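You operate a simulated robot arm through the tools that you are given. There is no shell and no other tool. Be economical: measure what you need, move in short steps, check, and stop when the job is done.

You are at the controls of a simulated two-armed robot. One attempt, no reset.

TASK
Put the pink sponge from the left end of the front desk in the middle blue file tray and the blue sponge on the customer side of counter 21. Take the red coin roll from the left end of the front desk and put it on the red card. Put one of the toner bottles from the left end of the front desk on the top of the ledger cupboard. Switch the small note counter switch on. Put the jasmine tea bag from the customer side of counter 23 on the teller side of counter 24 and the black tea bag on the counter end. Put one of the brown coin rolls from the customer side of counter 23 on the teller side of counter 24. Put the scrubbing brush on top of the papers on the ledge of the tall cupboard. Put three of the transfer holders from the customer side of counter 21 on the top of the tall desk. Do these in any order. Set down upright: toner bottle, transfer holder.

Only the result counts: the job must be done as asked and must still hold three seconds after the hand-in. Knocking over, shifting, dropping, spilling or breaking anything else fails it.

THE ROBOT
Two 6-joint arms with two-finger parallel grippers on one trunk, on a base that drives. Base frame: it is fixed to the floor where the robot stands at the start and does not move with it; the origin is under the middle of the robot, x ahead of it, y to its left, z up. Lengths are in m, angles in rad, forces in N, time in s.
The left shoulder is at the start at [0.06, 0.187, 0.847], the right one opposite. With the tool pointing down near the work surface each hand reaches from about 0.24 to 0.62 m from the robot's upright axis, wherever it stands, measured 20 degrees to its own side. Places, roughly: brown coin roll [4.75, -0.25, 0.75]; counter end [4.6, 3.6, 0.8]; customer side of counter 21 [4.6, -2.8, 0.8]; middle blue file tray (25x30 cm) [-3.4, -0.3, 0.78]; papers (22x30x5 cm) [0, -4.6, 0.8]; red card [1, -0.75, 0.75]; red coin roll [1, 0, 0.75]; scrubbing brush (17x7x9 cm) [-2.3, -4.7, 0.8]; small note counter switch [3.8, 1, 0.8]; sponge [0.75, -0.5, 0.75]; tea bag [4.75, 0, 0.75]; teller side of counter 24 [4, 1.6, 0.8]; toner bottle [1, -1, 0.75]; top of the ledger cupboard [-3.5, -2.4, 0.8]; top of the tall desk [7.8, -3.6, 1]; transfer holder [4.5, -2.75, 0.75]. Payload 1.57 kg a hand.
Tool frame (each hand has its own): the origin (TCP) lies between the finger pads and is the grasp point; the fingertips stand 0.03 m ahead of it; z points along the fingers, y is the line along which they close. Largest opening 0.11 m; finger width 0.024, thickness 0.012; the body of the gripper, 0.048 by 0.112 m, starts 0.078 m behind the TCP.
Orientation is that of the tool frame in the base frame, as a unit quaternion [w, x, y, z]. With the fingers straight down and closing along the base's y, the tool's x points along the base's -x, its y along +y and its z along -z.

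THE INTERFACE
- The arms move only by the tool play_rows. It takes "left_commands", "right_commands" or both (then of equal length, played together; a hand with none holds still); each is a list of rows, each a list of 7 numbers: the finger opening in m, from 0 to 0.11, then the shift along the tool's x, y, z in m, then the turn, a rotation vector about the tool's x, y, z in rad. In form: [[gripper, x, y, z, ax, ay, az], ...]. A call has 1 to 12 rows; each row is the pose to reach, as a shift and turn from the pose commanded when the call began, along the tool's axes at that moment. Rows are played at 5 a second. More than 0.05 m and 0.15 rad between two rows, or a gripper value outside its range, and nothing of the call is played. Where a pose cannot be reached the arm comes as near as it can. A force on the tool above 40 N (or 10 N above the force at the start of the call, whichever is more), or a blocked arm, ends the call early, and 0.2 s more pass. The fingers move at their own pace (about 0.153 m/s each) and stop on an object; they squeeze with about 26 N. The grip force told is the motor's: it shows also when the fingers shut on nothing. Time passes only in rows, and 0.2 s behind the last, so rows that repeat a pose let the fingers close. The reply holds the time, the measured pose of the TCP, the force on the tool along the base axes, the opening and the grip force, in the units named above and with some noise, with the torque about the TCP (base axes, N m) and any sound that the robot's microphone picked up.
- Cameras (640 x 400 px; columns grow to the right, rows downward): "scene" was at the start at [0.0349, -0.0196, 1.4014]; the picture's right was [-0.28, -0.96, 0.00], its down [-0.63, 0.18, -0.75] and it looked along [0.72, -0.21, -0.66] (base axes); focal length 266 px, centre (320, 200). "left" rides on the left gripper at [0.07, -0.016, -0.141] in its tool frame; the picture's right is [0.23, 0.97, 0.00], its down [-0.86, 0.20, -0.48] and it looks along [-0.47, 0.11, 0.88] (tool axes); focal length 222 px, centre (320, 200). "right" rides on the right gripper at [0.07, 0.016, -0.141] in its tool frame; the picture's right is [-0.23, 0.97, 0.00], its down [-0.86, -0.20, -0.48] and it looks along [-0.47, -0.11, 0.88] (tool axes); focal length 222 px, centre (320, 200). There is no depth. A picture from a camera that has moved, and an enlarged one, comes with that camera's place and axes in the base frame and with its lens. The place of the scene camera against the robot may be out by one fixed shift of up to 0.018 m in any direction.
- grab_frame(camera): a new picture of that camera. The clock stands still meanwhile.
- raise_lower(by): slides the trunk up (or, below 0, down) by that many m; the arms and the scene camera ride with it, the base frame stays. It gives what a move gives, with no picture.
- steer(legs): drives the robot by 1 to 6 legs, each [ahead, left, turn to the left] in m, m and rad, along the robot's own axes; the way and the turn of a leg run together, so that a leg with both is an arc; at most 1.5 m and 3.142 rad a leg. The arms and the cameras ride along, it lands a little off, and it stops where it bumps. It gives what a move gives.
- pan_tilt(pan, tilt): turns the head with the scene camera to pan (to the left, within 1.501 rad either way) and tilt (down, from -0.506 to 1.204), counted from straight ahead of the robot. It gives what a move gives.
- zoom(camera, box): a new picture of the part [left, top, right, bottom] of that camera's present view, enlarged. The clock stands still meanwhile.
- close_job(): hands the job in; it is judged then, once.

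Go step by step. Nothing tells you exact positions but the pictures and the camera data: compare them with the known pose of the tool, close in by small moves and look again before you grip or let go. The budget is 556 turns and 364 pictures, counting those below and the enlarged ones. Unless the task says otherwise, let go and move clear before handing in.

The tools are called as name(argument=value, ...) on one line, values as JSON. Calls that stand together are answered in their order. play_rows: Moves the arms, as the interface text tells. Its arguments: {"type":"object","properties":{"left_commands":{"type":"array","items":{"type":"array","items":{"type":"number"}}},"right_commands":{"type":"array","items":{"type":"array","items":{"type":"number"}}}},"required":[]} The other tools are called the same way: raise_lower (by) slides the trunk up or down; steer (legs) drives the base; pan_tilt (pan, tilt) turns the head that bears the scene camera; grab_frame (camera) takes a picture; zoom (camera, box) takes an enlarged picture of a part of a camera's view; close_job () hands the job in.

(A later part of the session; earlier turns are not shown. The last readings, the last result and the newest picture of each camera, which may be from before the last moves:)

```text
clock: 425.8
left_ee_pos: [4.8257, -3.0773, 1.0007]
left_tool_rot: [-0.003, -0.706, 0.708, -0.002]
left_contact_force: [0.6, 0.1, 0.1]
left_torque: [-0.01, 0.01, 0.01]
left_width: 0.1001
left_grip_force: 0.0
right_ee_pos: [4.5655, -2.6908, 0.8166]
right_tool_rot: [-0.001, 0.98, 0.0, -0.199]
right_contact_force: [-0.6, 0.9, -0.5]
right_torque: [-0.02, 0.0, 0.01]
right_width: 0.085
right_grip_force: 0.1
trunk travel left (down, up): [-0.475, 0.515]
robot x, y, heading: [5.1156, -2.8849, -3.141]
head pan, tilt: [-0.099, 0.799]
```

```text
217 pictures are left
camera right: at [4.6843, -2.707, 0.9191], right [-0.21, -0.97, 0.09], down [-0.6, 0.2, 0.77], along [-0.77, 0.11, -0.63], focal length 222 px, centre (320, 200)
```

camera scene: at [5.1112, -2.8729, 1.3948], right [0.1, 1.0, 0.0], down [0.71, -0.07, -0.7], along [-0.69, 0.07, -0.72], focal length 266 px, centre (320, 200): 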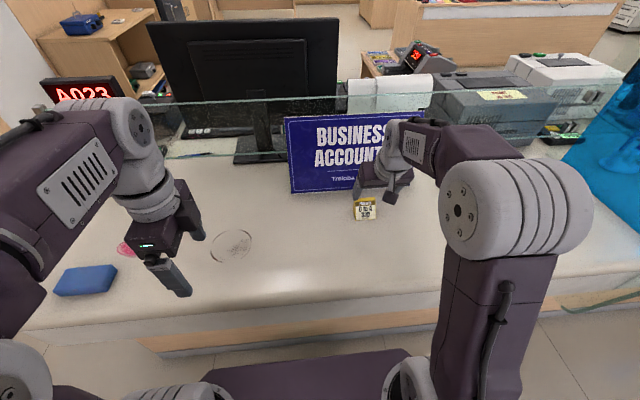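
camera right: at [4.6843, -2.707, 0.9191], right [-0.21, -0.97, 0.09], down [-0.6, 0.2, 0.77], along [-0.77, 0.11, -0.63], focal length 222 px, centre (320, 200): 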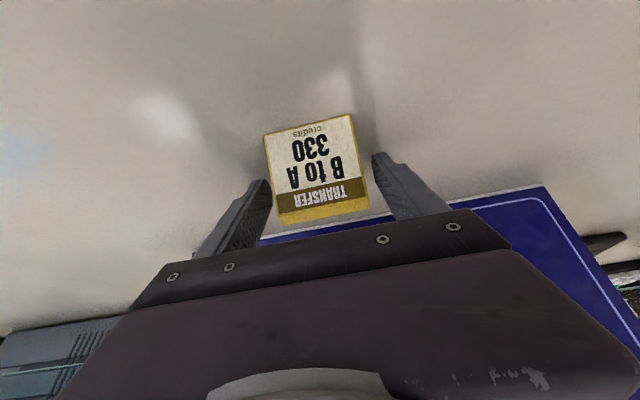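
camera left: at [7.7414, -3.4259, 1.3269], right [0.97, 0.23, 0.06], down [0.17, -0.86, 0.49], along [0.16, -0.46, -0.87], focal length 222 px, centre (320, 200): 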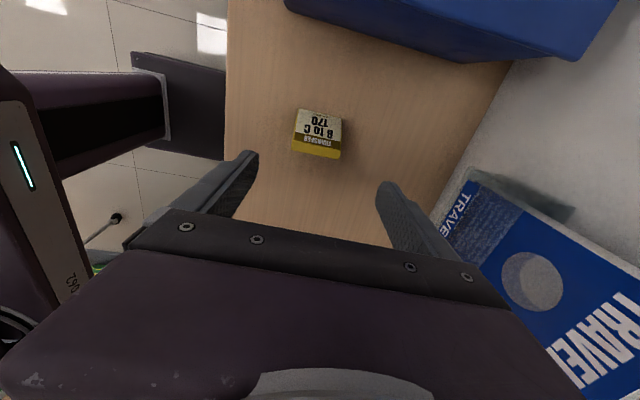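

Aligned between the fingers; I close and lift.

play_rows(right_commands=[[0.07, 0, 0, 0, 0, 0, 0], [0.0, 0, 0, 0, 0, 0, 0], [0.0, 0, 0, 0, 0, 0, 0], [0.0, 0, 0, 0, 0, 0, 0], [0.0, 0.01, 0, -0.03, 0, 0, 0], [0.0, 0.02, 0, -0.07, 0, 0, 0], [0.0, 0.03, 0, -0.11, 0, 0, 0], [0.0, 0.04, 0, -0.15, 0, 0, 0]])

grab_frame(camera="right")

```text
clock: 427.6
left_ee_pos: [4.827, -3.0778, 1.0009]
left_tool_rot: [0.003, 0.707, -0.707, 0.001]
left_contact_force: [0.9, 0.2, 0.1]
left_torque: [0.04, 0.05, 0.02]
left_width: 0.1
left_grip_force: 0.0
right_ee_pos: [4.6678, -2.6908, 0.9408]
right_tool_rot: [-0.001, 0.98, 0.001, -0.2]
right_contact_force: [0.2, 0.4, -1.0]
right_torque: [0.0, 0.05, -0.02]
right_width: 0.0634
right_grip_force: 26.5
trunk travel left (down, up): [-0.475, 0.515]
robot x, y, heading: [5.1159, -2.8854, -3.137]
head pan, tilt: [-0.099, 0.799]
```

```text
216 pictures are left
camera right: at [4.7848, -2.7076, 1.0436], right [-0.21, -0.97, 0.09], down [-0.6, 0.2, 0.77], along [-0.77, 0.11, -0.63], focal length 222 px, centre (320, 200)
```

right: 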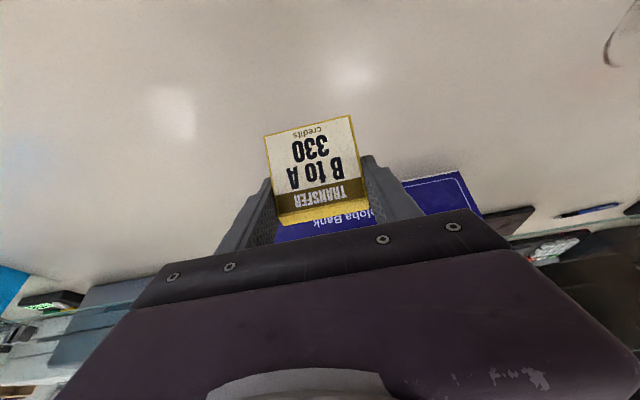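

steer(legs=[[-0.85, 0, 0], [0, 0.45, 0], [0, 0, 3.14]])

raise_lower(by=0.25)

steer(legs=[[1.0, 0, 0]])

grab_frame(camera="scene")

```text
clock: 441.7
left_ee_pos: [6.2519, -3.16, 0.9999]
left_tool_rot: [-0.001, 0.72, 0.694, 0.003]
left_contact_force: [0.1, -0.3, -0.2]
left_torque: [-0.02, 0.0, -0.01]
left_width: 0.0998
left_grip_force: 0.1
right_ee_pos: [6.3972, -3.5509, 0.9406]
right_tool_rot: [0.199, 0.017, 0.98, -0.004]
right_contact_force: [-0.8, 0.1, -0.7]
right_torque: [0.01, 0.0, -0.02]
right_width: 0.0634
right_grip_force: 26.3
trunk travel left (down, up): [-0.475, 0.515]
robot x, y, heading: [5.9581, -3.3397, -0.038]
head pan, tilt: [-0.099, 0.799]
```

```text
clock: 444.3
left_ee_pos: [6.2512, -3.1586, 1.2506]
left_tool_rot: [-0.002, 0.72, 0.694, 0.002]
left_contact_force: [-0.2, -0.1, 0.4]
left_torque: [0.01, 0.0, 0.01]
left_width: 0.1004
left_grip_force: 0.0
right_ee_pos: [6.3972, -3.5515, 1.1911]
right_tool_rot: [0.198, 0.017, 0.98, -0.005]
right_contact_force: [-0.5, 0.2, 0.2]
right_torque: [0.01, -0.01, -0.03]
right_width: 0.0634
right_grip_force: 26.1
trunk travel left (down, up): [-0.725, 0.265]
robot x, y, heading: [5.9578, -3.3384, -0.033]
head pan, tilt: [-0.099, 0.799]
```

```text
clock: 449.4
left_ee_pos: [7.2513, -3.2062, 1.2498]
left_tool_rot: [-0.001, 0.726, 0.688, 0.002]
left_contact_force: [0.5, -1.2, 0.3]
left_torque: [-0.02, -0.04, -0.02]
left_width: 0.1
left_grip_force: 0.1
right_ee_pos: [7.3925, -3.6031, 1.1899]
right_tool_rot: [0.199, 0.025, 0.98, -0.006]
right_contact_force: [0.1, 0.1, -0.6]
right_torque: [0.0, 0.0, 0.01]
right_width: 0.0635
right_grip_force: 26.7
trunk travel left (down, up): [-0.725, 0.265]
robot x, y, heading: [6.9551, -3.3874, -0.054]
head pan, tilt: [-0.099, 0.799]
```

```text
215 pictures are left
camera scene: at [6.9851, -3.3888, 1.6448], right [-0.15, -0.99, 0.0], down [-0.71, 0.11, -0.7], along [0.69, -0.1, -0.72], focal length 266 px, centre (320, 200)
```

scene: 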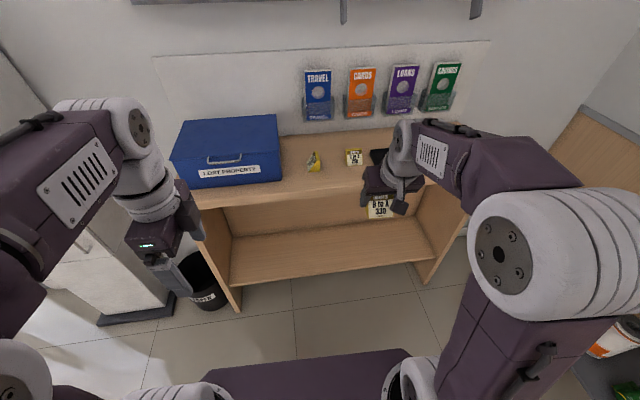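

steer(legs=[[0, 0.02, 0.054], [0.36, 0, 0]])

pan_tilt(pan=-0.1, tilt=0.9)

grab_frame(camera="right")

grab_frame(camera="scene")

```text
clock: 452.2
left_ee_pos: [7.6, -3.175, 1.2505]
left_tool_rot: [-0.001, 0.711, 0.703, 0.002]
left_contact_force: [-0.2, -0.2, 0.0]
left_torque: [-0.03, 0.01, -0.01]
left_width: 0.0997
left_grip_force: 0.0
right_ee_pos: [7.7565, -3.5638, 1.1907]
right_tool_rot: [0.2, 0.006, 0.98, -0.002]
right_contact_force: [-1.2, -0.1, -0.8]
right_torque: [0.0, 0.0, -0.01]
right_width: 0.0635
right_grip_force: 26.2
trunk travel left (down, up): [-0.725, 0.265]
robot x, y, heading: [7.3107, -3.3661, -0.012]
head pan, tilt: [-0.099, 0.799]
```

```text
clock: 452.8
left_ee_pos: [7.6026, -3.1761, 1.2512]
left_tool_rot: [-0.001, 0.712, 0.703, 0.002]
left_contact_force: [-0.1, 0.4, 0.0]
left_torque: [0.0, 0.04, -0.02]
left_width: 0.1
left_grip_force: 0.2
right_ee_pos: [7.7579, -3.5641, 1.1895]
right_tool_rot: [0.199, 0.005, 0.98, -0.001]
right_contact_force: [0.3, 0.6, -0.5]
right_torque: [0.02, 0.0, -0.01]
right_width: 0.0635
right_grip_force: 25.9
trunk travel left (down, up): [-0.725, 0.265]
robot x, y, heading: [7.3045, -3.3613, -0.011]
head pan, tilt: [-0.099, 0.901]
```

```text
214 pictures are left
camera right: at [7.6364, -3.5474, 1.293], right [0.22, 0.97, 0.09], down [0.6, -0.2, 0.77], along [0.77, -0.12, -0.63], focal length 222 px, centre (320, 200)
```

right: 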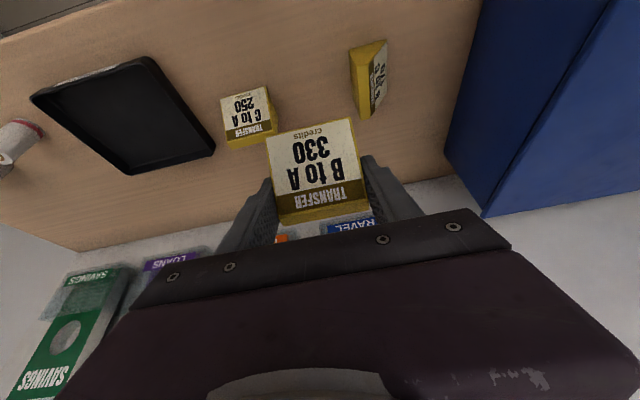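

```text
213 pictures are left
camera scene: at [7.3382, -3.3685, 1.6369], right [-0.11, -0.99, 0.0], down [-0.78, 0.09, -0.62], along [0.62, -0.07, -0.78], focal length 266 px, centre (320, 200)
```

scene: 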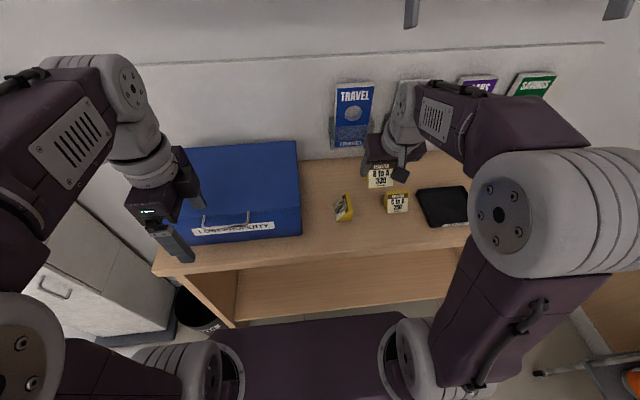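

play_rows(right_commands=[[0.0, -0.044, 0, 0.0185, 0, 0, 0], [0.0, -0.088, 0, 0.037, 0, 0, 0], [0.0, -0.1317, 0, 0.0556, 0, 0, 0], [0.0, -0.1161, 0, 0.0924, 0, 0, 0], [0.0, -0.1006, 0, 0.1292, 0, 0, 0], [0.0, -0.085, 0, 0.166, 0, 0, 0]])

grab_frame(camera="right")

grab_frame(camera="scene")

```text
clock: 454.2
left_ee_pos: [7.6035, -3.1751, 1.2503]
left_tool_rot: [-0.002, 0.712, 0.703, 0.003]
left_contact_force: [1.1, 0.2, -0.2]
left_torque: [0.01, 0.03, 0.01]
left_width: 0.1
left_grip_force: 0.1
right_ee_pos: [7.9011, -3.5663, 1.0683]
right_tool_rot: [0.199, 0.005, 0.98, -0.001]
right_contact_force: [-0.6, 0.5, -0.2]
right_torque: [0.03, -0.01, 0.02]
right_width: 0.0638
right_grip_force: 25.9
trunk travel left (down, up): [-0.725, 0.265]
robot x, y, heading: [7.3053, -3.3655, -0.012]
head pan, tilt: [-0.099, 0.901]
```

```text
212 pictures are left
camera right: at [7.7805, -3.5486, 1.1709], right [0.22, 0.97, 0.09], down [0.6, -0.21, 0.77], along [0.77, -0.12, -0.63], focal length 222 px, centre (320, 200)
```

right: 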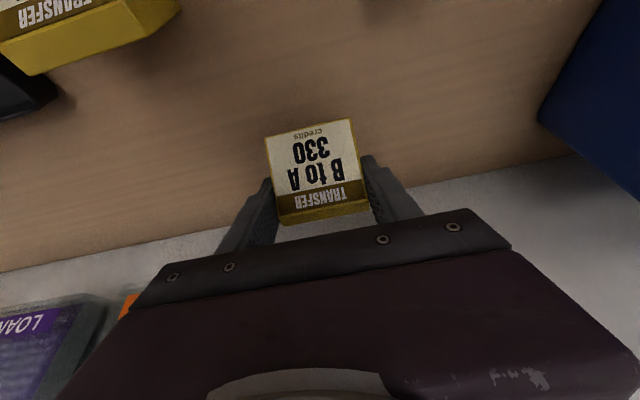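

```text
211 pictures are left
camera scene: at [7.3392, -3.3688, 1.6369], right [-0.11, -0.99, 0.0], down [-0.78, 0.09, -0.62], along [0.62, -0.07, -0.78], focal length 266 px, centre (320, 200)
```

scene: 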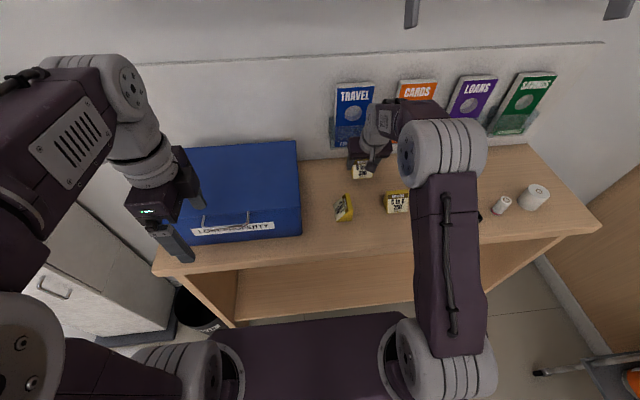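

play_rows(right_commands=[[0.0, 0.0058, 0, 0.0138, 0, 0, 0], [0.0, 0.0097, 0, 0.023, 0, 0, 0], [0.0, 0.0117, 0, 0.0276, 0, 0, 0], [0.0, 0.0128, 0, 0.0304, 0, 0, 0]])

```text
clock: 455.2
left_ee_pos: [7.6021, -3.1751, 1.25]
left_tool_rot: [-0.001, 0.711, 0.703, 0.002]
left_contact_force: [-0.8, 0.1, -0.8]
left_torque: [-0.03, -0.03, 0.01]
left_width: 0.1
left_grip_force: 0.0
right_ee_pos: [7.8997, -3.5672, 1.0361]
right_tool_rot: [0.199, 0.005, 0.98, -0.002]
right_contact_force: [0.0, 0.1, -0.7]
right_torque: [-0.04, 0.01, 0.01]
right_width: 0.0636
right_grip_force: 26.3
trunk travel left (down, up): [-0.725, 0.265]
robot x, y, heading: [7.3058, -3.3667, -0.012]
head pan, tilt: [-0.099, 0.901]
```

play_rows(right_commands=[[0.0, 0.0008, 0, 0.0018, 0, 0, 0], [0.0, 0.0016, 0, 0.0037, 0, 0, 0]])

```text
clock: 455.8
left_ee_pos: [7.5999, -3.175, 1.2502]
left_tool_rot: [-0.001, 0.711, 0.703, 0.002]
left_contact_force: [-0.4, 0.5, 0.3]
left_torque: [0.02, 0.0, 0.0]
left_width: 0.0999
left_grip_force: 0.0
right_ee_pos: [7.8992, -3.5663, 1.0367]
right_tool_rot: [0.203, 0.005, 0.979, -0.002]
right_contact_force: [4.9, -2.3, 15.9]
right_torque: [0.14, 0.35, 0.03]
right_width: 0.0637
right_grip_force: 25.7
trunk travel left (down, up): [-0.725, 0.265]
robot x, y, heading: [7.3073, -3.3639, -0.012]
head pan, tilt: [-0.099, 0.901]
```

play_rows(right_commands=[[0.0, -0.0008, 0, -0.002, 0, 0, 0], [0.072, -0.0008, 0, -0.002, 0, 0, 0], [0.085, -0.0008, 0, -0.002, 0, 0, 0], [0.085, -0.0008, 0, -0.003, 0, 0, 0], [0.085, -0.0008, 0, -0.03, 0, 0, 0], [0.085, -0.0008, 0, -0.07, 0, 0, 0], [0.085, -0.0008, 0, -0.11, 0, 0, 0], [0.085, -0.0008, 0, -0.15, 0, 0, 0]])

grab_frame(camera="right")

zoom(camera="scene", box=[280, 130, 460, 250])

```text
clock: 457.6
left_ee_pos: [7.6011, -3.1762, 1.2507]
left_tool_rot: [-0.001, 0.711, 0.703, 0.002]
left_contact_force: [0.1, 0.1, -0.5]
left_torque: [-0.05, -0.03, 0.02]
left_width: 0.1001
left_grip_force: 0.0
right_ee_pos: [7.8395, -3.5665, 1.174]
right_tool_rot: [0.199, 0.006, 0.98, -0.003]
right_contact_force: [1.0, 0.5, -0.8]
right_torque: [-0.02, -0.04, -0.01]
right_width: 0.0849
right_grip_force: 0.0
trunk travel left (down, up): [-0.725, 0.265]
robot x, y, heading: [7.3057, -3.3626, -0.01]
head pan, tilt: [-0.099, 0.901]
```

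```text
210 pictures are left
camera right: at [7.7189, -3.5491, 1.2765], right [0.22, 0.97, 0.09], down [0.6, -0.2, 0.77], along [0.77, -0.12, -0.63], focal length 222 px, centre (320, 200)
```

right: 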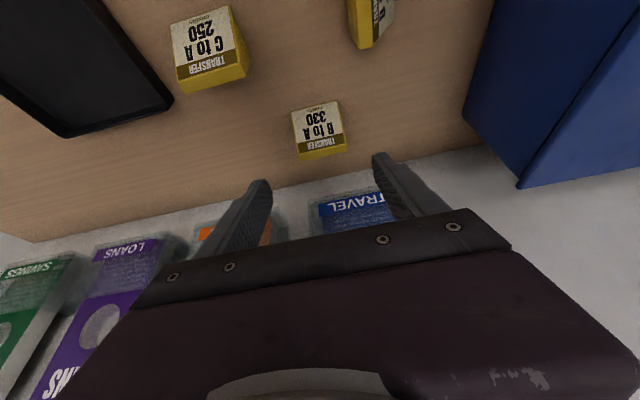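

```text
3.33 times, centred on (370, 190) of scene
camera zoom: at [7.3357, -3.3683, 1.6368], right [-0.11, -0.99, 0.0], down [-0.78, 0.09, -0.62], along [0.62, -0.07, -0.78], focal length 885 px, centre (153, 233)
```

zoom: 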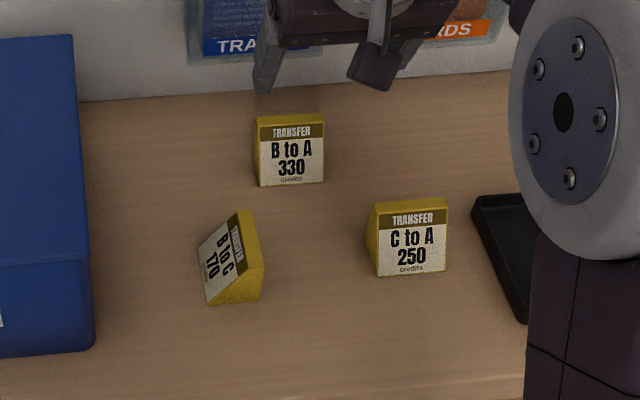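

steer(legs=[[-0.9, 0, 0]])

raise_lower(by=-0.25)

play_rows(right_commands=[[0.085, 0.02, 0, -0.02, 0, 0.133, 0], [0.085, 0.04, 0, -0.04, 0, 0.267, 0], [0.085, 0.06, 0, -0.05, 0, 0.4, 0]])

pan_tilt(pan=1.4, tilt=0.4)

grab_frame(camera="scene")

```text
clock: 462.4
left_ee_pos: [6.6923, -3.1664, 1.2501]
left_tool_rot: [-0.002, 0.713, 0.701, 0.002]
left_contact_force: [0.3, -0.1, 0.4]
left_torque: [0.01, -0.01, 0.0]
left_width: 0.0999
left_grip_force: 0.1
right_ee_pos: [6.9286, -3.5576, 1.1722]
right_tool_rot: [0.198, 0.009, 0.98, -0.003]
right_contact_force: [-0.1, 0.6, -0.2]
right_torque: [0.04, 0.0, 0.01]
right_width: 0.085
right_grip_force: 0.0
trunk travel left (down, up): [-0.725, 0.265]
robot x, y, heading: [6.3964, -3.3514, -0.019]
head pan, tilt: [-0.099, 0.901]
```

```text
clock: 465.0
left_ee_pos: [6.6931, -3.1641, 1.0005]
left_tool_rot: [-0.001, 0.714, 0.7, 0.002]
left_contact_force: [0.1, 0.2, 0.0]
left_torque: [-0.02, 0.0, 0.02]
left_width: 0.0998
left_grip_force: 0.1
right_ee_pos: [6.9302, -3.5582, 0.9236]
right_tool_rot: [0.199, 0.009, 0.98, -0.002]
right_contact_force: [0.1, -0.2, -0.1]
right_torque: [-0.01, 0.02, 0.01]
right_width: 0.0849
right_grip_force: 0.0
trunk travel left (down, up): [-0.475, 0.515]
robot x, y, heading: [6.3956, -3.3528, -0.018]
head pan, tilt: [-0.099, 0.901]
```

```text
clock: 465.8
left_ee_pos: [6.6926, -3.1654, 1.0]
left_tool_rot: [-0.002, 0.713, 0.701, 0.002]
left_contact_force: [0.3, -0.8, 0.3]
left_torque: [0.03, 0.01, -0.04]
left_width: 0.1001
left_grip_force: 0.0
right_ee_pos: [6.8529, -3.556, 0.9457]
right_tool_rot: [0.0, 0.008, 1.0, -0.001]
right_contact_force: [-0.6, 0.0, 1.4]
right_torque: [0.0, 0.0, -0.03]
right_width: 0.0849
right_grip_force: 0.1
trunk travel left (down, up): [-0.475, 0.515]
robot x, y, heading: [6.3975, -3.3543, -0.019]
head pan, tilt: [-0.099, 0.901]
```

```text
clock: 467.4
left_ee_pos: [6.6912, -3.1651, 1.001]
left_tool_rot: [-0.002, 0.714, 0.7, 0.002]
left_contact_force: [-0.1, -0.4, 0.0]
left_torque: [0.0, -0.03, 0.04]
left_width: 0.1001
left_grip_force: 0.1
right_ee_pos: [6.8543, -3.5569, 0.9459]
right_tool_rot: [0.0, 0.008, 1.0, 0.0]
right_contact_force: [-0.7, -0.1, 0.8]
right_torque: [0.01, 0.02, 0.02]
right_width: 0.0851
right_grip_force: 0.0
trunk travel left (down, up): [-0.475, 0.515]
robot x, y, heading: [6.3962, -3.3495, -0.015]
head pan, tilt: [1.4, 0.4]
```

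```text
208 pictures are left
camera scene: at [6.369, -3.2565, 1.4298], right [0.98, -0.19, 0.0], down [-0.07, -0.38, -0.92], along [0.17, 0.9, -0.39], focal length 266 px, centre (320, 200)
```

scene: 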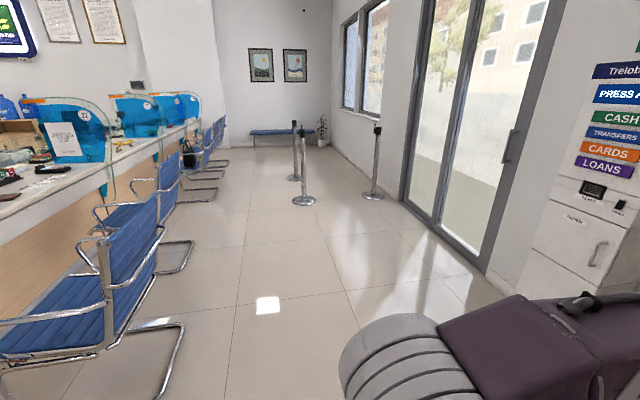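

steer(legs=[[0, 0, 1.585], [1.4, 0.05, 0], [1.1, 0, 0]])

pan_tilt(pan=1.2, tilt=0.55)

grab_frame(camera="scene")

pan_tilt(pan=0.6, tilt=0.5)

grab_frame(camera="scene")

```text
clock: 483.5
left_ee_pos: [6.1834, -0.5546, 1.0003]
left_tool_rot: [-0.003, 0.006, 1.0, 0.0]
left_contact_force: [0.5, 0.5, 0.3]
left_torque: [-0.03, -0.02, 0.0]
left_width: 0.0999
left_grip_force: 0.0
right_ee_pos: [6.5726, -0.3904, 0.946]
right_tool_rot: [0.0, -0.703, 0.711, 0.0]
right_contact_force: [-0.2, 1.0, 0.1]
right_torque: [-0.03, 0.0, 0.02]
right_width: 0.0851
right_grip_force: 0.1
trunk travel left (down, up): [-0.475, 0.515]
robot x, y, heading: [6.3715, -0.8455, 1.559]
head pan, tilt: [1.4, 0.4]
```

```text
clock: 484.2
left_ee_pos: [6.1837, -0.5549, 1.0013]
left_tool_rot: [-0.003, 0.006, 1.0, 0.002]
left_contact_force: [-0.5, 0.6, -0.1]
left_torque: [-0.01, 0.02, 0.0]
left_width: 0.1002
left_grip_force: 0.1
right_ee_pos: [6.5722, -0.3899, 0.9459]
right_tool_rot: [0.001, -0.704, 0.71, -0.001]
right_contact_force: [0.2, 0.5, -0.3]
right_torque: [0.0, 0.0, -0.02]
right_width: 0.085
right_grip_force: 0.0
trunk travel left (down, up): [-0.475, 0.515]
robot x, y, heading: [6.3719, -0.8505, 1.559]
head pan, tilt: [1.201, 0.55]
```

```text
207 pictures are left
camera scene: at [6.3017, -0.871, 1.4162], right [0.37, 0.93, 0.0], down [0.48, -0.19, -0.85], along [-0.79, 0.32, -0.52], focal length 266 px, centre (320, 200)
```

scene: 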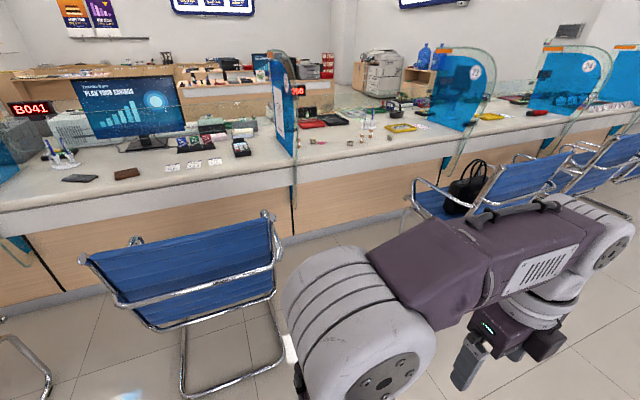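

```text
clock: 485.2
left_ee_pos: [6.1827, -0.5548, 1.0006]
left_tool_rot: [-0.002, 0.006, 1.0, 0.0]
left_contact_force: [0.4, -0.4, -0.8]
left_torque: [-0.02, 0.01, 0.02]
left_width: 0.1
left_grip_force: 0.1
right_ee_pos: [6.5716, -0.3911, 0.9457]
right_tool_rot: [0.001, -0.703, 0.711, -0.001]
right_contact_force: [-0.7, -0.7, -0.1]
right_torque: [-0.03, -0.03, 0.0]
right_width: 0.0848
right_grip_force: 0.1
trunk travel left (down, up): [-0.475, 0.515]
robot x, y, heading: [6.3697, -0.8444, 1.564]
head pan, tilt: [0.6, 0.499]
```

```text
206 pictures are left
camera scene: at [6.3344, -0.8286, 1.4207], right [0.83, 0.56, 0.0], down [0.27, -0.4, -0.88], along [-0.49, 0.73, -0.48], focal length 266 px, centre (320, 200)
```

scene: 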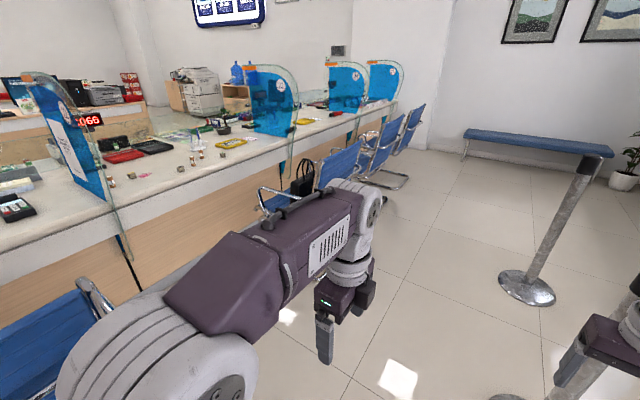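

pan_tilt(pan=1.1, tilt=0.5)

zoom(camera="scene", box=[220, 80, 460, 220])

```text
clock: 486.2
left_ee_pos: [6.1828, -0.5559, 1.0008]
left_tool_rot: [-0.003, 0.006, 1.0, 0.0]
left_contact_force: [1.4, 0.1, -0.3]
left_torque: [0.01, -0.01, 0.04]
left_width: 0.1
left_grip_force: 0.0
right_ee_pos: [6.5725, -0.3917, 0.9451]
right_tool_rot: [0.0, -0.702, 0.712, -0.001]
right_contact_force: [1.2, -1.1, -0.8]
right_torque: [0.02, 0.03, 0.05]
right_width: 0.0852
right_grip_force: 0.1
trunk travel left (down, up): [-0.475, 0.515]
robot x, y, heading: [6.3725, -0.8452, 1.561]
head pan, tilt: [1.1, 0.499]
```

```text
2.67 times, centred on (340, 150) of scene
camera zoom: at [6.3045, -0.8619, 1.4207], right [0.46, 0.89, 0.0], down [0.42, -0.22, -0.88], along [-0.78, 0.41, -0.48], focal length 708 px, centre (267, 333)
```

zoom: 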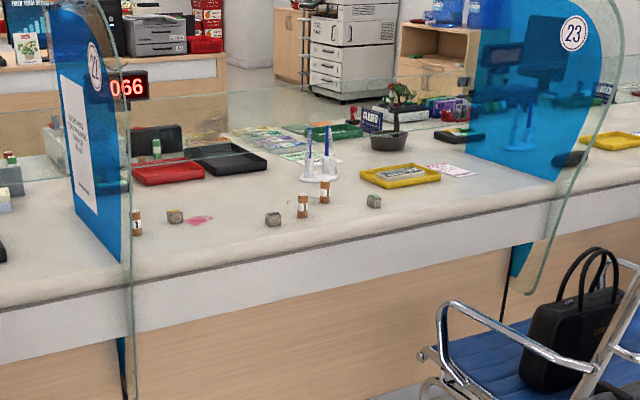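

steer(legs=[[0, 0, 1.58], [0, -0.56, 0]])

pan_tilt(pan=0.0, tilt=0.6)

grab_frame(camera="scene")

```text
clock: 493.2
left_ee_pos: [6.0731, -0.499, 0.9996]
left_tool_rot: [0.002, 0.71, -0.704, 0.002]
left_contact_force: [-0.9, 0.5, -0.3]
left_torque: [-0.03, -0.01, 0.02]
left_width: 0.0998
left_grip_force: 0.1
right_ee_pos: [5.9007, -0.1148, 0.9451]
right_tool_rot: [0.0, 1.0, 0.005, 0.0]
right_contact_force: [-0.3, -0.3, 0.3]
right_torque: [-0.01, 0.02, -0.01]
right_width: 0.085
right_grip_force: 0.1
trunk travel left (down, up): [-0.475, 0.515]
robot x, y, heading: [6.3596, -0.3042, -3.128]
head pan, tilt: [1.1, 0.499]
```

```text
clock: 494.5
left_ee_pos: [6.0728, -0.4997, 1.0009]
left_tool_rot: [0.003, 0.709, -0.705, 0.001]
left_contact_force: [-0.7, -0.5, 0.6]
left_torque: [-0.03, -0.02, 0.02]
left_width: 0.0999
left_grip_force: 0.1
right_ee_pos: [5.901, -0.1146, 0.9451]
right_tool_rot: [-0.001, 1.0, 0.005, 0.0]
right_contact_force: [0.4, 0.9, 0.2]
right_torque: [-0.01, 0.0, 0.02]
right_width: 0.0854
right_grip_force: 0.1
trunk travel left (down, up): [-0.475, 0.515]
robot x, y, heading: [6.3607, -0.3065, -3.132]
head pan, tilt: [0.0, 0.6]
```

```text
204 pictures are left
camera scene: at [6.3475, -0.3016, 1.4116], right [-0.01, 1.0, 0.0], down [0.56, 0.01, -0.83], along [-0.83, -0.01, -0.56], focal length 266 px, centre (320, 200)
```

scene: 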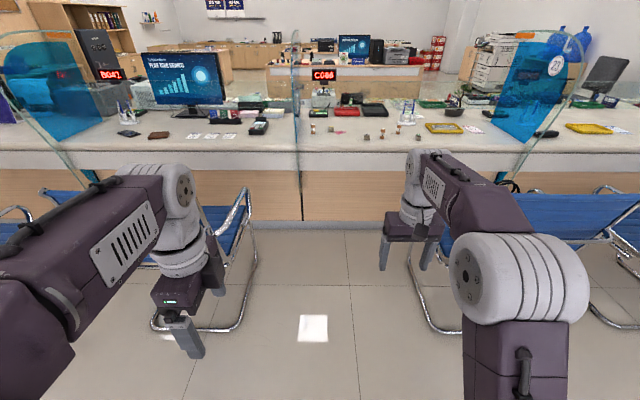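

play_rows(left_commands=[[0.1, -0.04, 0, 0, 0, 0, 0], [0.1, -0.08, 0, 0, 0, 0, 0]])

steer(legs=[[0, -0.2, -0.01], [0.75, 0, 0]])

pan_tilt(pan=0.0, tilt=0.65)

grab_frame(camera="scene")

zoom(camera="scene", box=[200, 80, 480, 240])

```text
clock: 495.1
left_ee_pos: [6.0717, -0.4201, 1.0005]
left_tool_rot: [0.002, 0.71, -0.704, 0.002]
left_contact_force: [0.0, -0.3, -0.8]
left_torque: [-0.01, 0.02, 0.02]
left_width: 0.0999
left_grip_force: 0.1
right_ee_pos: [5.9012, -0.1141, 0.9443]
right_tool_rot: [0.0, 1.0, 0.006, 0.0]
right_contact_force: [-0.1, -0.6, -0.1]
right_torque: [0.01, 0.03, -0.01]
right_width: 0.0849
right_grip_force: 0.1
trunk travel left (down, up): [-0.475, 0.515]
robot x, y, heading: [6.3595, -0.3052, -3.129]
head pan, tilt: [0.0, 0.6]
```

```text
clock: 500.4
left_ee_pos: [5.3192, -0.1971, 1.0004]
left_tool_rot: [-0.002, -0.699, 0.715, -0.002]
left_contact_force: [0.3, -0.1, -1.1]
left_torque: [0.01, 0.0, 0.03]
left_width: 0.1
left_grip_force: 0.0
right_ee_pos: [5.1578, 0.1135, 0.9457]
right_tool_rot: [-0.001, 1.0, -0.011, 0.0]
right_contact_force: [0.9, 0.0, -0.4]
right_torque: [-0.02, -0.04, -0.05]
right_width: 0.0849
right_grip_force: 0.0
trunk travel left (down, up): [-0.475, 0.515]
robot x, y, heading: [5.6141, -0.0943, 3.117]
head pan, tilt: [0.0, 0.6]
```

```text
clock: 501.0
left_ee_pos: [5.3202, -0.1973, 1.0003]
left_tool_rot: [-0.002, -0.698, 0.716, -0.002]
left_contact_force: [0.5, 0.1, 0.4]
left_torque: [-0.01, -0.01, -0.04]
left_width: 0.1
left_grip_force: 0.2
right_ee_pos: [5.1585, 0.1138, 0.9463]
right_tool_rot: [-0.001, 1.0, -0.011, 0.001]
right_contact_force: [0.0, 0.5, -0.2]
right_torque: [0.01, -0.02, -0.02]
right_width: 0.0851
right_grip_force: 0.0
trunk travel left (down, up): [-0.475, 0.515]
robot x, y, heading: [5.6105, -0.0913, 3.12]
head pan, tilt: [0.0, 0.649]
```

```text
203 pictures are left
camera scene: at [5.6008, -0.0871, 1.4074], right [0.02, 1.0, 0.0], down [0.6, -0.01, -0.8], along [-0.8, 0.02, -0.6], focal length 266 px, centre (320, 200)
```

scene: 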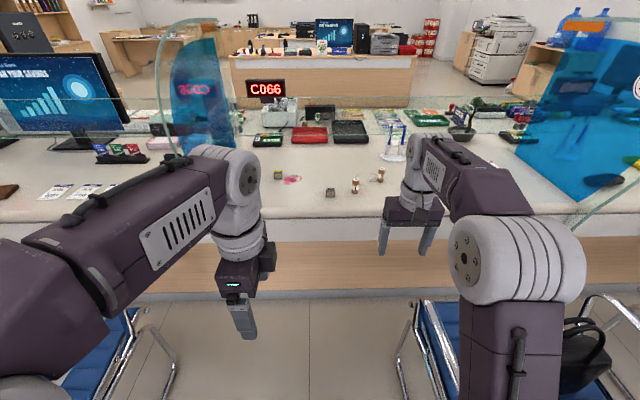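

```text
2.29 times, centred on (340, 160) of scene
camera zoom: at [5.6008, -0.0871, 1.4074], right [0.02, 1.0, 0.0], down [0.6, -0.01, -0.8], along [-0.8, 0.02, -0.6], focal length 607 px, centre (274, 291)
```

zoom: 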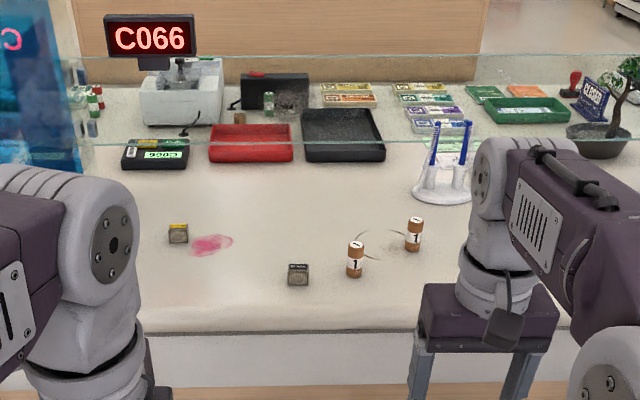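

steer(legs=[[0.47, 0.02, 0.02]])

pan_tilt(pan=0.0, tilt=0.9)

grab_frame(camera="scene")

grab_frame(camera="right")

grab_frame(camera="left")

```text
clock: 503.9
left_ee_pos: [4.8421, -0.2139, 0.999]
left_tool_rot: [-0.001, -0.704, 0.71, -0.001]
left_contact_force: [0.4, -0.4, -0.5]
left_torque: [0.01, 0.0, 0.03]
left_width: 0.1002
left_grip_force: 0.1
right_ee_pos: [4.6774, 0.0944, 0.9456]
right_tool_rot: [-0.001, 1.0, -0.006, 0.0]
right_contact_force: [0.2, 0.0, 0.3]
right_torque: [0.0, 0.0, -0.03]
right_width: 0.0849
right_grip_force: 0.0
trunk travel left (down, up): [-0.475, 0.515]
robot x, y, heading: [5.136, -0.1069, 3.136]
head pan, tilt: [0.0, 0.649]
```

```text
clock: 504.6
left_ee_pos: [4.8457, -0.2135, 1.0003]
left_tool_rot: [-0.003, -0.704, 0.71, -0.001]
left_contact_force: [-0.4, -0.4, -1.1]
left_torque: [0.0, -0.04, -0.01]
left_width: 0.0998
left_grip_force: 0.0
right_ee_pos: [4.678, 0.0953, 0.9468]
right_tool_rot: [-0.001, 1.0, -0.005, 0.0]
right_contact_force: [0.3, 0.2, 0.9]
right_torque: [-0.01, -0.03, -0.01]
right_width: 0.0852
right_grip_force: 0.0
trunk travel left (down, up): [-0.475, 0.515]
robot x, y, heading: [5.1387, -0.1042, 3.134]
head pan, tilt: [0.0, 0.901]
```

```text
201 pictures are left
camera scene: at [5.1345, -0.0999, 1.3869], right [0.01, 1.0, 0.0], down [0.78, -0.01, -0.62], along [-0.62, 0.01, -0.78], focal length 266 px, centre (320, 200)
```

scene: 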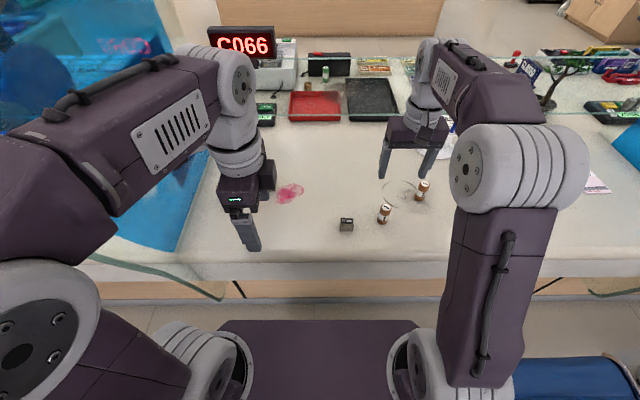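

```text
200 pictures are left
camera right: at [4.7464, 0.078, 1.0867], right [-0.24, -0.97, 0.0], down [-0.85, 0.21, 0.48], along [-0.47, 0.11, -0.88], focal length 222 px, centre (320, 200)
```

right: 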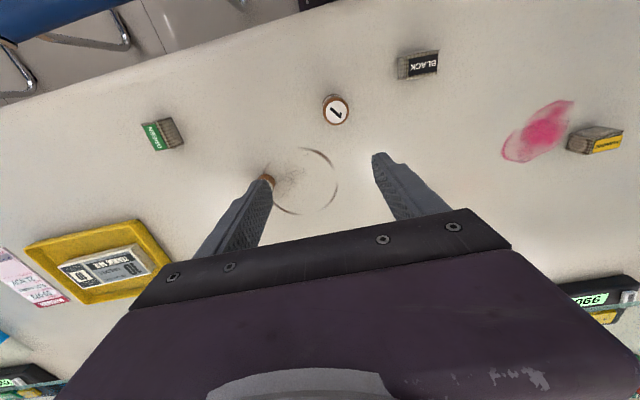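

```text
199 pictures are left
camera left: at [4.861, -0.2828, 1.141], right [-0.98, -0.22, 0.0], down [-0.19, 0.86, 0.47], along [-0.1, 0.46, -0.88], focal length 222 px, centre (320, 200)
```

left: 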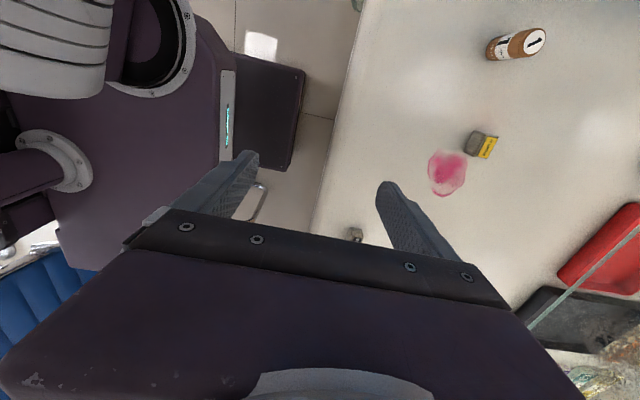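

zoom(camera="right", box=[100, 30, 460, 210])

```text
1.78 times, centred on (280, 120) of right
camera zoom: at [4.7464, 0.078, 1.0867], right [-0.24, -0.97, 0.0], down [-0.85, 0.21, 0.48], along [-0.47, 0.11, -0.88], focal length 395 px, centre (391, 342)
```

zoom: 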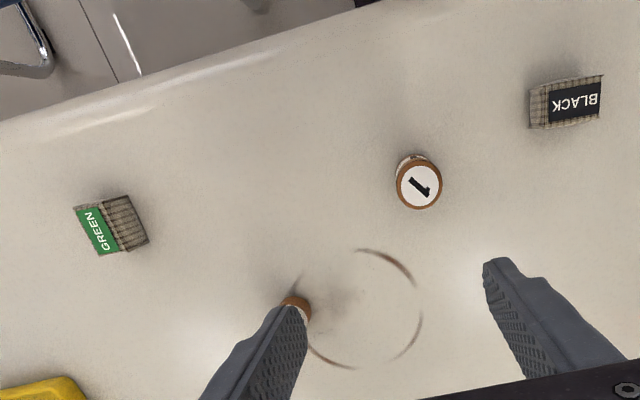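

zoom(camera="left", box=[400, 0, 600, 220])

zoom(camera="right", box=[540, 90, 640, 180])

```text
1.82 times, centred on (500, 110) of left
camera zoom: at [4.861, -0.2828, 1.141], right [-0.98, -0.22, 0.0], down [-0.19, 0.86, 0.47], along [-0.1, 0.46, -0.88], focal length 404 px, centre (-7, 364)
```

zoom: 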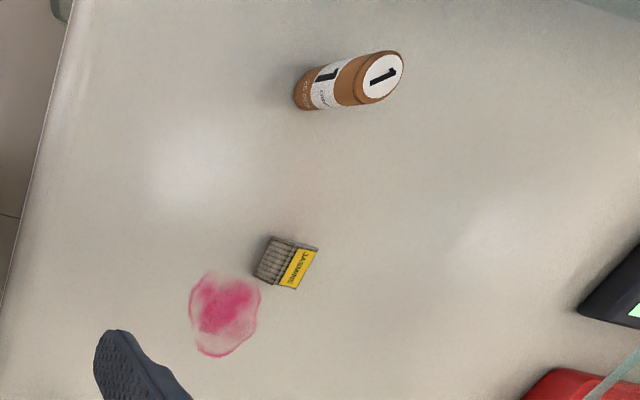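

```text
4.44 times, centred on (590, 135) of right
camera zoom: at [4.7464, 0.078, 1.0867], right [-0.24, -0.97, 0.0], down [-0.85, 0.21, 0.48], along [-0.47, 0.11, -0.88], focal length 987 px, centre (-880, 489)
```

zoom: 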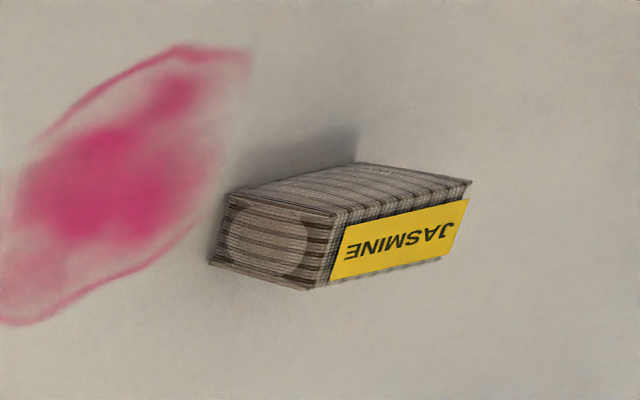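

play_rows(right_commands=[[0.085, 0.015, 0.04, 0, 0, 0, 0], [0.085, 0.035, 0.08, 0, 0, 0, 0], [0.085, 0.054, 0.12, 0, 0, 0, 0], [0.085, 0.054, 0.129, 0.02, 0, 0, 0]])

grab_frame(camera="right")

grab_frame(camera="scene")

```text
clock: 505.6
left_ee_pos: [4.8434, -0.213, 0.9994]
left_tool_rot: [-0.001, -0.703, 0.711, -0.002]
left_contact_force: [0.0, -0.4, -0.1]
left_torque: [0.01, -0.02, 0.01]
left_width: 0.1002
left_grip_force: 0.0
right_ee_pos: [4.7313, -0.0342, 0.9253]
right_tool_rot: [0.0, 1.0, -0.006, 0.0]
right_contact_force: [-0.2, 0.0, 0.2]
right_torque: [0.0, -0.03, 0.02]
right_width: 0.085
right_grip_force: 0.0
trunk travel left (down, up): [-0.475, 0.515]
robot x, y, heading: [5.1354, -0.1015, 3.13]
head pan, tilt: [0.0, 0.901]
```

```text
195 pictures are left
camera right: at [4.8002, -0.0519, 1.0661], right [-0.24, -0.97, 0.0], down [-0.85, 0.21, 0.48], along [-0.46, 0.11, -0.88], focal length 222 px, centre (320, 200)
```

right: 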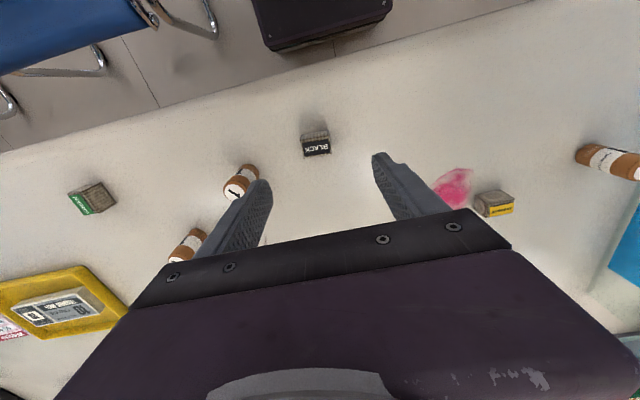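

```text
194 pictures are left
camera scene: at [5.1335, -0.0996, 1.3868], right [0.01, 1.0, 0.0], down [0.78, -0.01, -0.62], along [-0.62, 0.01, -0.78], focal length 266 px, centre (320, 200)
```

scene: 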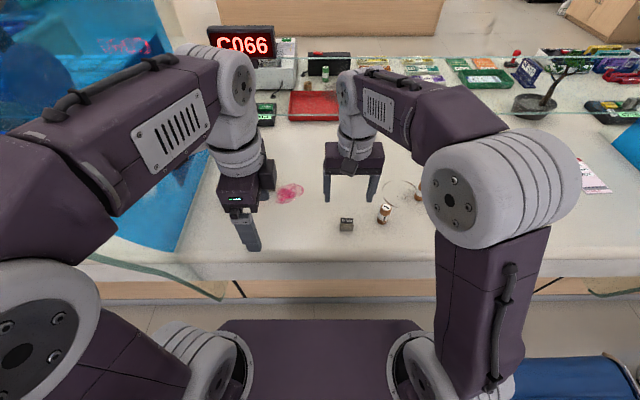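

play_rows(right_commands=[[0.085, 0.002, -0.002, 0.04, 0, 0, 0], [0.085, 0.002, -0.002, 0.08, 0, 0, 0], [0.085, 0.002, -0.002, 0.1, 0, 0, 0], [0.085, 0.002, -0.002, 0.114, 0, 0, 0]])

grab_frame(camera="right")

```text
clock: 506.6
left_ee_pos: [4.8438, -0.2137, 0.9999]
left_tool_rot: [-0.002, -0.703, 0.711, -0.002]
left_contact_force: [0.5, 0.2, -1.1]
left_torque: [-0.03, 0.0, -0.02]
left_width: 0.1
left_grip_force: 0.1
right_ee_pos: [4.734, -0.0314, 0.8098]
right_tool_rot: [0.0, 1.0, -0.005, -0.001]
right_contact_force: [0.2, 0.4, -0.4]
right_torque: [0.0, -0.03, 0.01]
right_width: 0.0848
right_grip_force: 0.0
trunk travel left (down, up): [-0.475, 0.515]
robot x, y, heading: [5.1381, -0.1084, 3.137]
head pan, tilt: [0.0, 0.901]
```

```text
193 pictures are left
camera right: at [4.8016, -0.0498, 0.9515], right [-0.24, -0.97, 0.0], down [-0.85, 0.21, 0.48], along [-0.46, 0.11, -0.88], focal length 222 px, centre (320, 200)
```

right: 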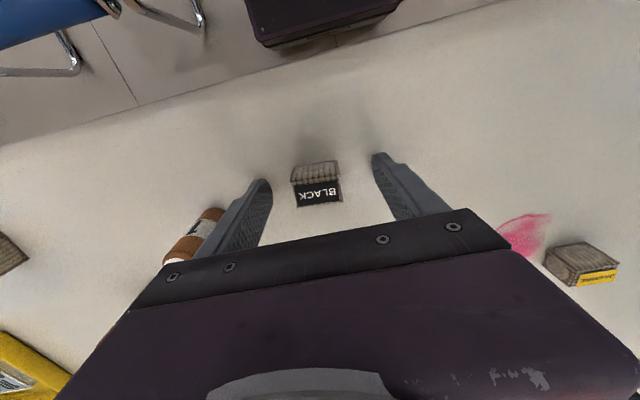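

play_rows(right_commands=[[0.085, -0.003, 0, 0.001, 0, 0, 0], [0.05, -0.003, 0, 0.001, 0, 0, 0], [0.0, -0.003, 0, 0.001, 0, 0, 0], [0.0, -0.003, 0, 0.001, 0, 0, 0], [0.0, -0.003, 0, 0.001, 0, 0, 0]])

grab_frame(camera="right")

```text
clock: 507.8
left_ee_pos: [4.8437, -0.2139, 0.999]
left_tool_rot: [-0.003, -0.703, 0.711, -0.001]
left_contact_force: [0.4, 0.3, -0.3]
left_torque: [0.0, 0.0, 0.03]
left_width: 0.1
left_grip_force: 0.0
right_ee_pos: [4.7296, -0.0322, 0.8102]
right_tool_rot: [-0.001, 1.0, -0.005, 0.0]
right_contact_force: [-0.2, -0.8, 0.1]
right_torque: [0.0, -0.03, 0.0]
right_width: 0.034
right_grip_force: 26.4
trunk travel left (down, up): [-0.475, 0.515]
robot x, y, heading: [5.1371, -0.1026, 3.132]
head pan, tilt: [0.0, 0.901]
```

```text
192 pictures are left
camera right: at [4.7984, -0.0499, 0.9514], right [-0.24, -0.97, 0.0], down [-0.85, 0.21, 0.48], along [-0.47, 0.11, -0.88], focal length 222 px, centre (320, 200)
```

right: 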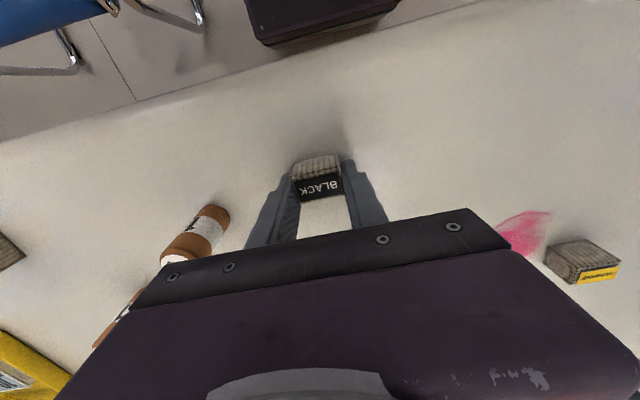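

play_rows(right_commands=[[0.0, 0, 0, -0.03, 0, 0, 0], [0.0, 0, 0, -0.07, 0, 0, 0], [0.0, 0, 0, -0.11, 0, 0, 0], [0.0, 0, 0, -0.15, 0, 0, 0]])

steer(legs=[[-1.15, 0, 0]])

pan_tilt(pan=-1.1, tilt=0.45)

grab_frame(camera="scene")

```text
clock: 508.8
left_ee_pos: [4.8443, -0.2145, 1.0]
left_tool_rot: [-0.001, -0.703, 0.711, -0.001]
left_contact_force: [-0.5, 0.5, 0.2]
left_torque: [-0.01, 0.02, 0.04]
left_width: 0.1001
left_grip_force: 0.1
right_ee_pos: [4.7298, -0.0321, 0.9589]
right_tool_rot: [0.0, 1.0, -0.005, 0.0]
right_contact_force: [0.4, -0.4, 1.1]
right_torque: [0.02, -0.01, -0.01]
right_width: 0.034
right_grip_force: 25.8
trunk travel left (down, up): [-0.475, 0.515]
robot x, y, heading: [5.1356, -0.1057, 3.136]
head pan, tilt: [0.0, 0.901]
```

```text
clock: 514.7
left_ee_pos: [5.9887, -0.2295, 0.9992]
left_tool_rot: [-0.002, -0.697, 0.717, 0.0]
left_contact_force: [-0.1, 0.4, 0.2]
left_torque: [0.02, 0.01, -0.02]
left_width: 0.1001
left_grip_force: 0.0
right_ee_pos: [5.8773, -0.0448, 0.9593]
right_tool_rot: [-0.001, 1.0, -0.013, 0.0]
right_contact_force: [0.6, 0.8, -0.9]
right_torque: [-0.01, -0.01, 0.0]
right_width: 0.0341
right_grip_force: 26.1
trunk travel left (down, up): [-0.475, 0.515]
robot x, y, heading: [6.2838, -0.1238, 3.117]
head pan, tilt: [0.0, 0.901]
```

```text
clock: 516.0
left_ee_pos: [5.9889, -0.2277, 1.0002]
left_tool_rot: [-0.003, -0.697, 0.717, -0.001]
left_contact_force: [0.1, -0.2, 0.5]
left_torque: [-0.02, -0.04, 0.02]
left_width: 0.0998
left_grip_force: 0.1
right_ee_pos: [5.8769, -0.0454, 0.9575]
right_tool_rot: [-0.001, 1.0, -0.014, 0.0]
right_contact_force: [0.5, -0.4, 0.3]
right_torque: [0.01, -0.02, -0.01]
right_width: 0.0341
right_grip_force: 26.1
trunk travel left (down, up): [-0.475, 0.515]
robot x, y, heading: [6.2828, -0.124, 3.118]
head pan, tilt: [-1.1, 0.45]
```

```text
191 pictures are left
camera scene: at [6.3164, -0.0386, 1.4252], right [0.9, 0.43, 0.0], down [0.19, -0.39, -0.9], along [-0.39, 0.81, -0.44], focal length 266 px, centre (320, 200)
```

scene: 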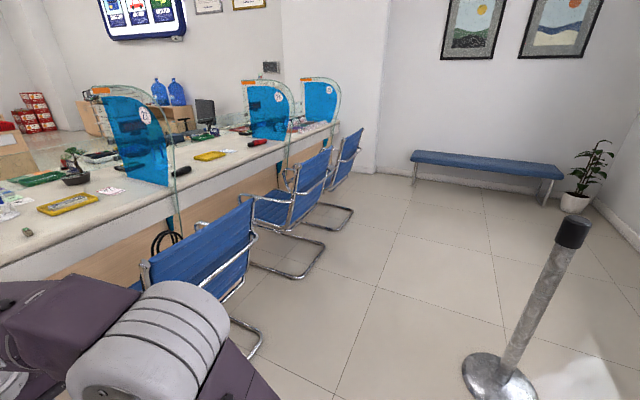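

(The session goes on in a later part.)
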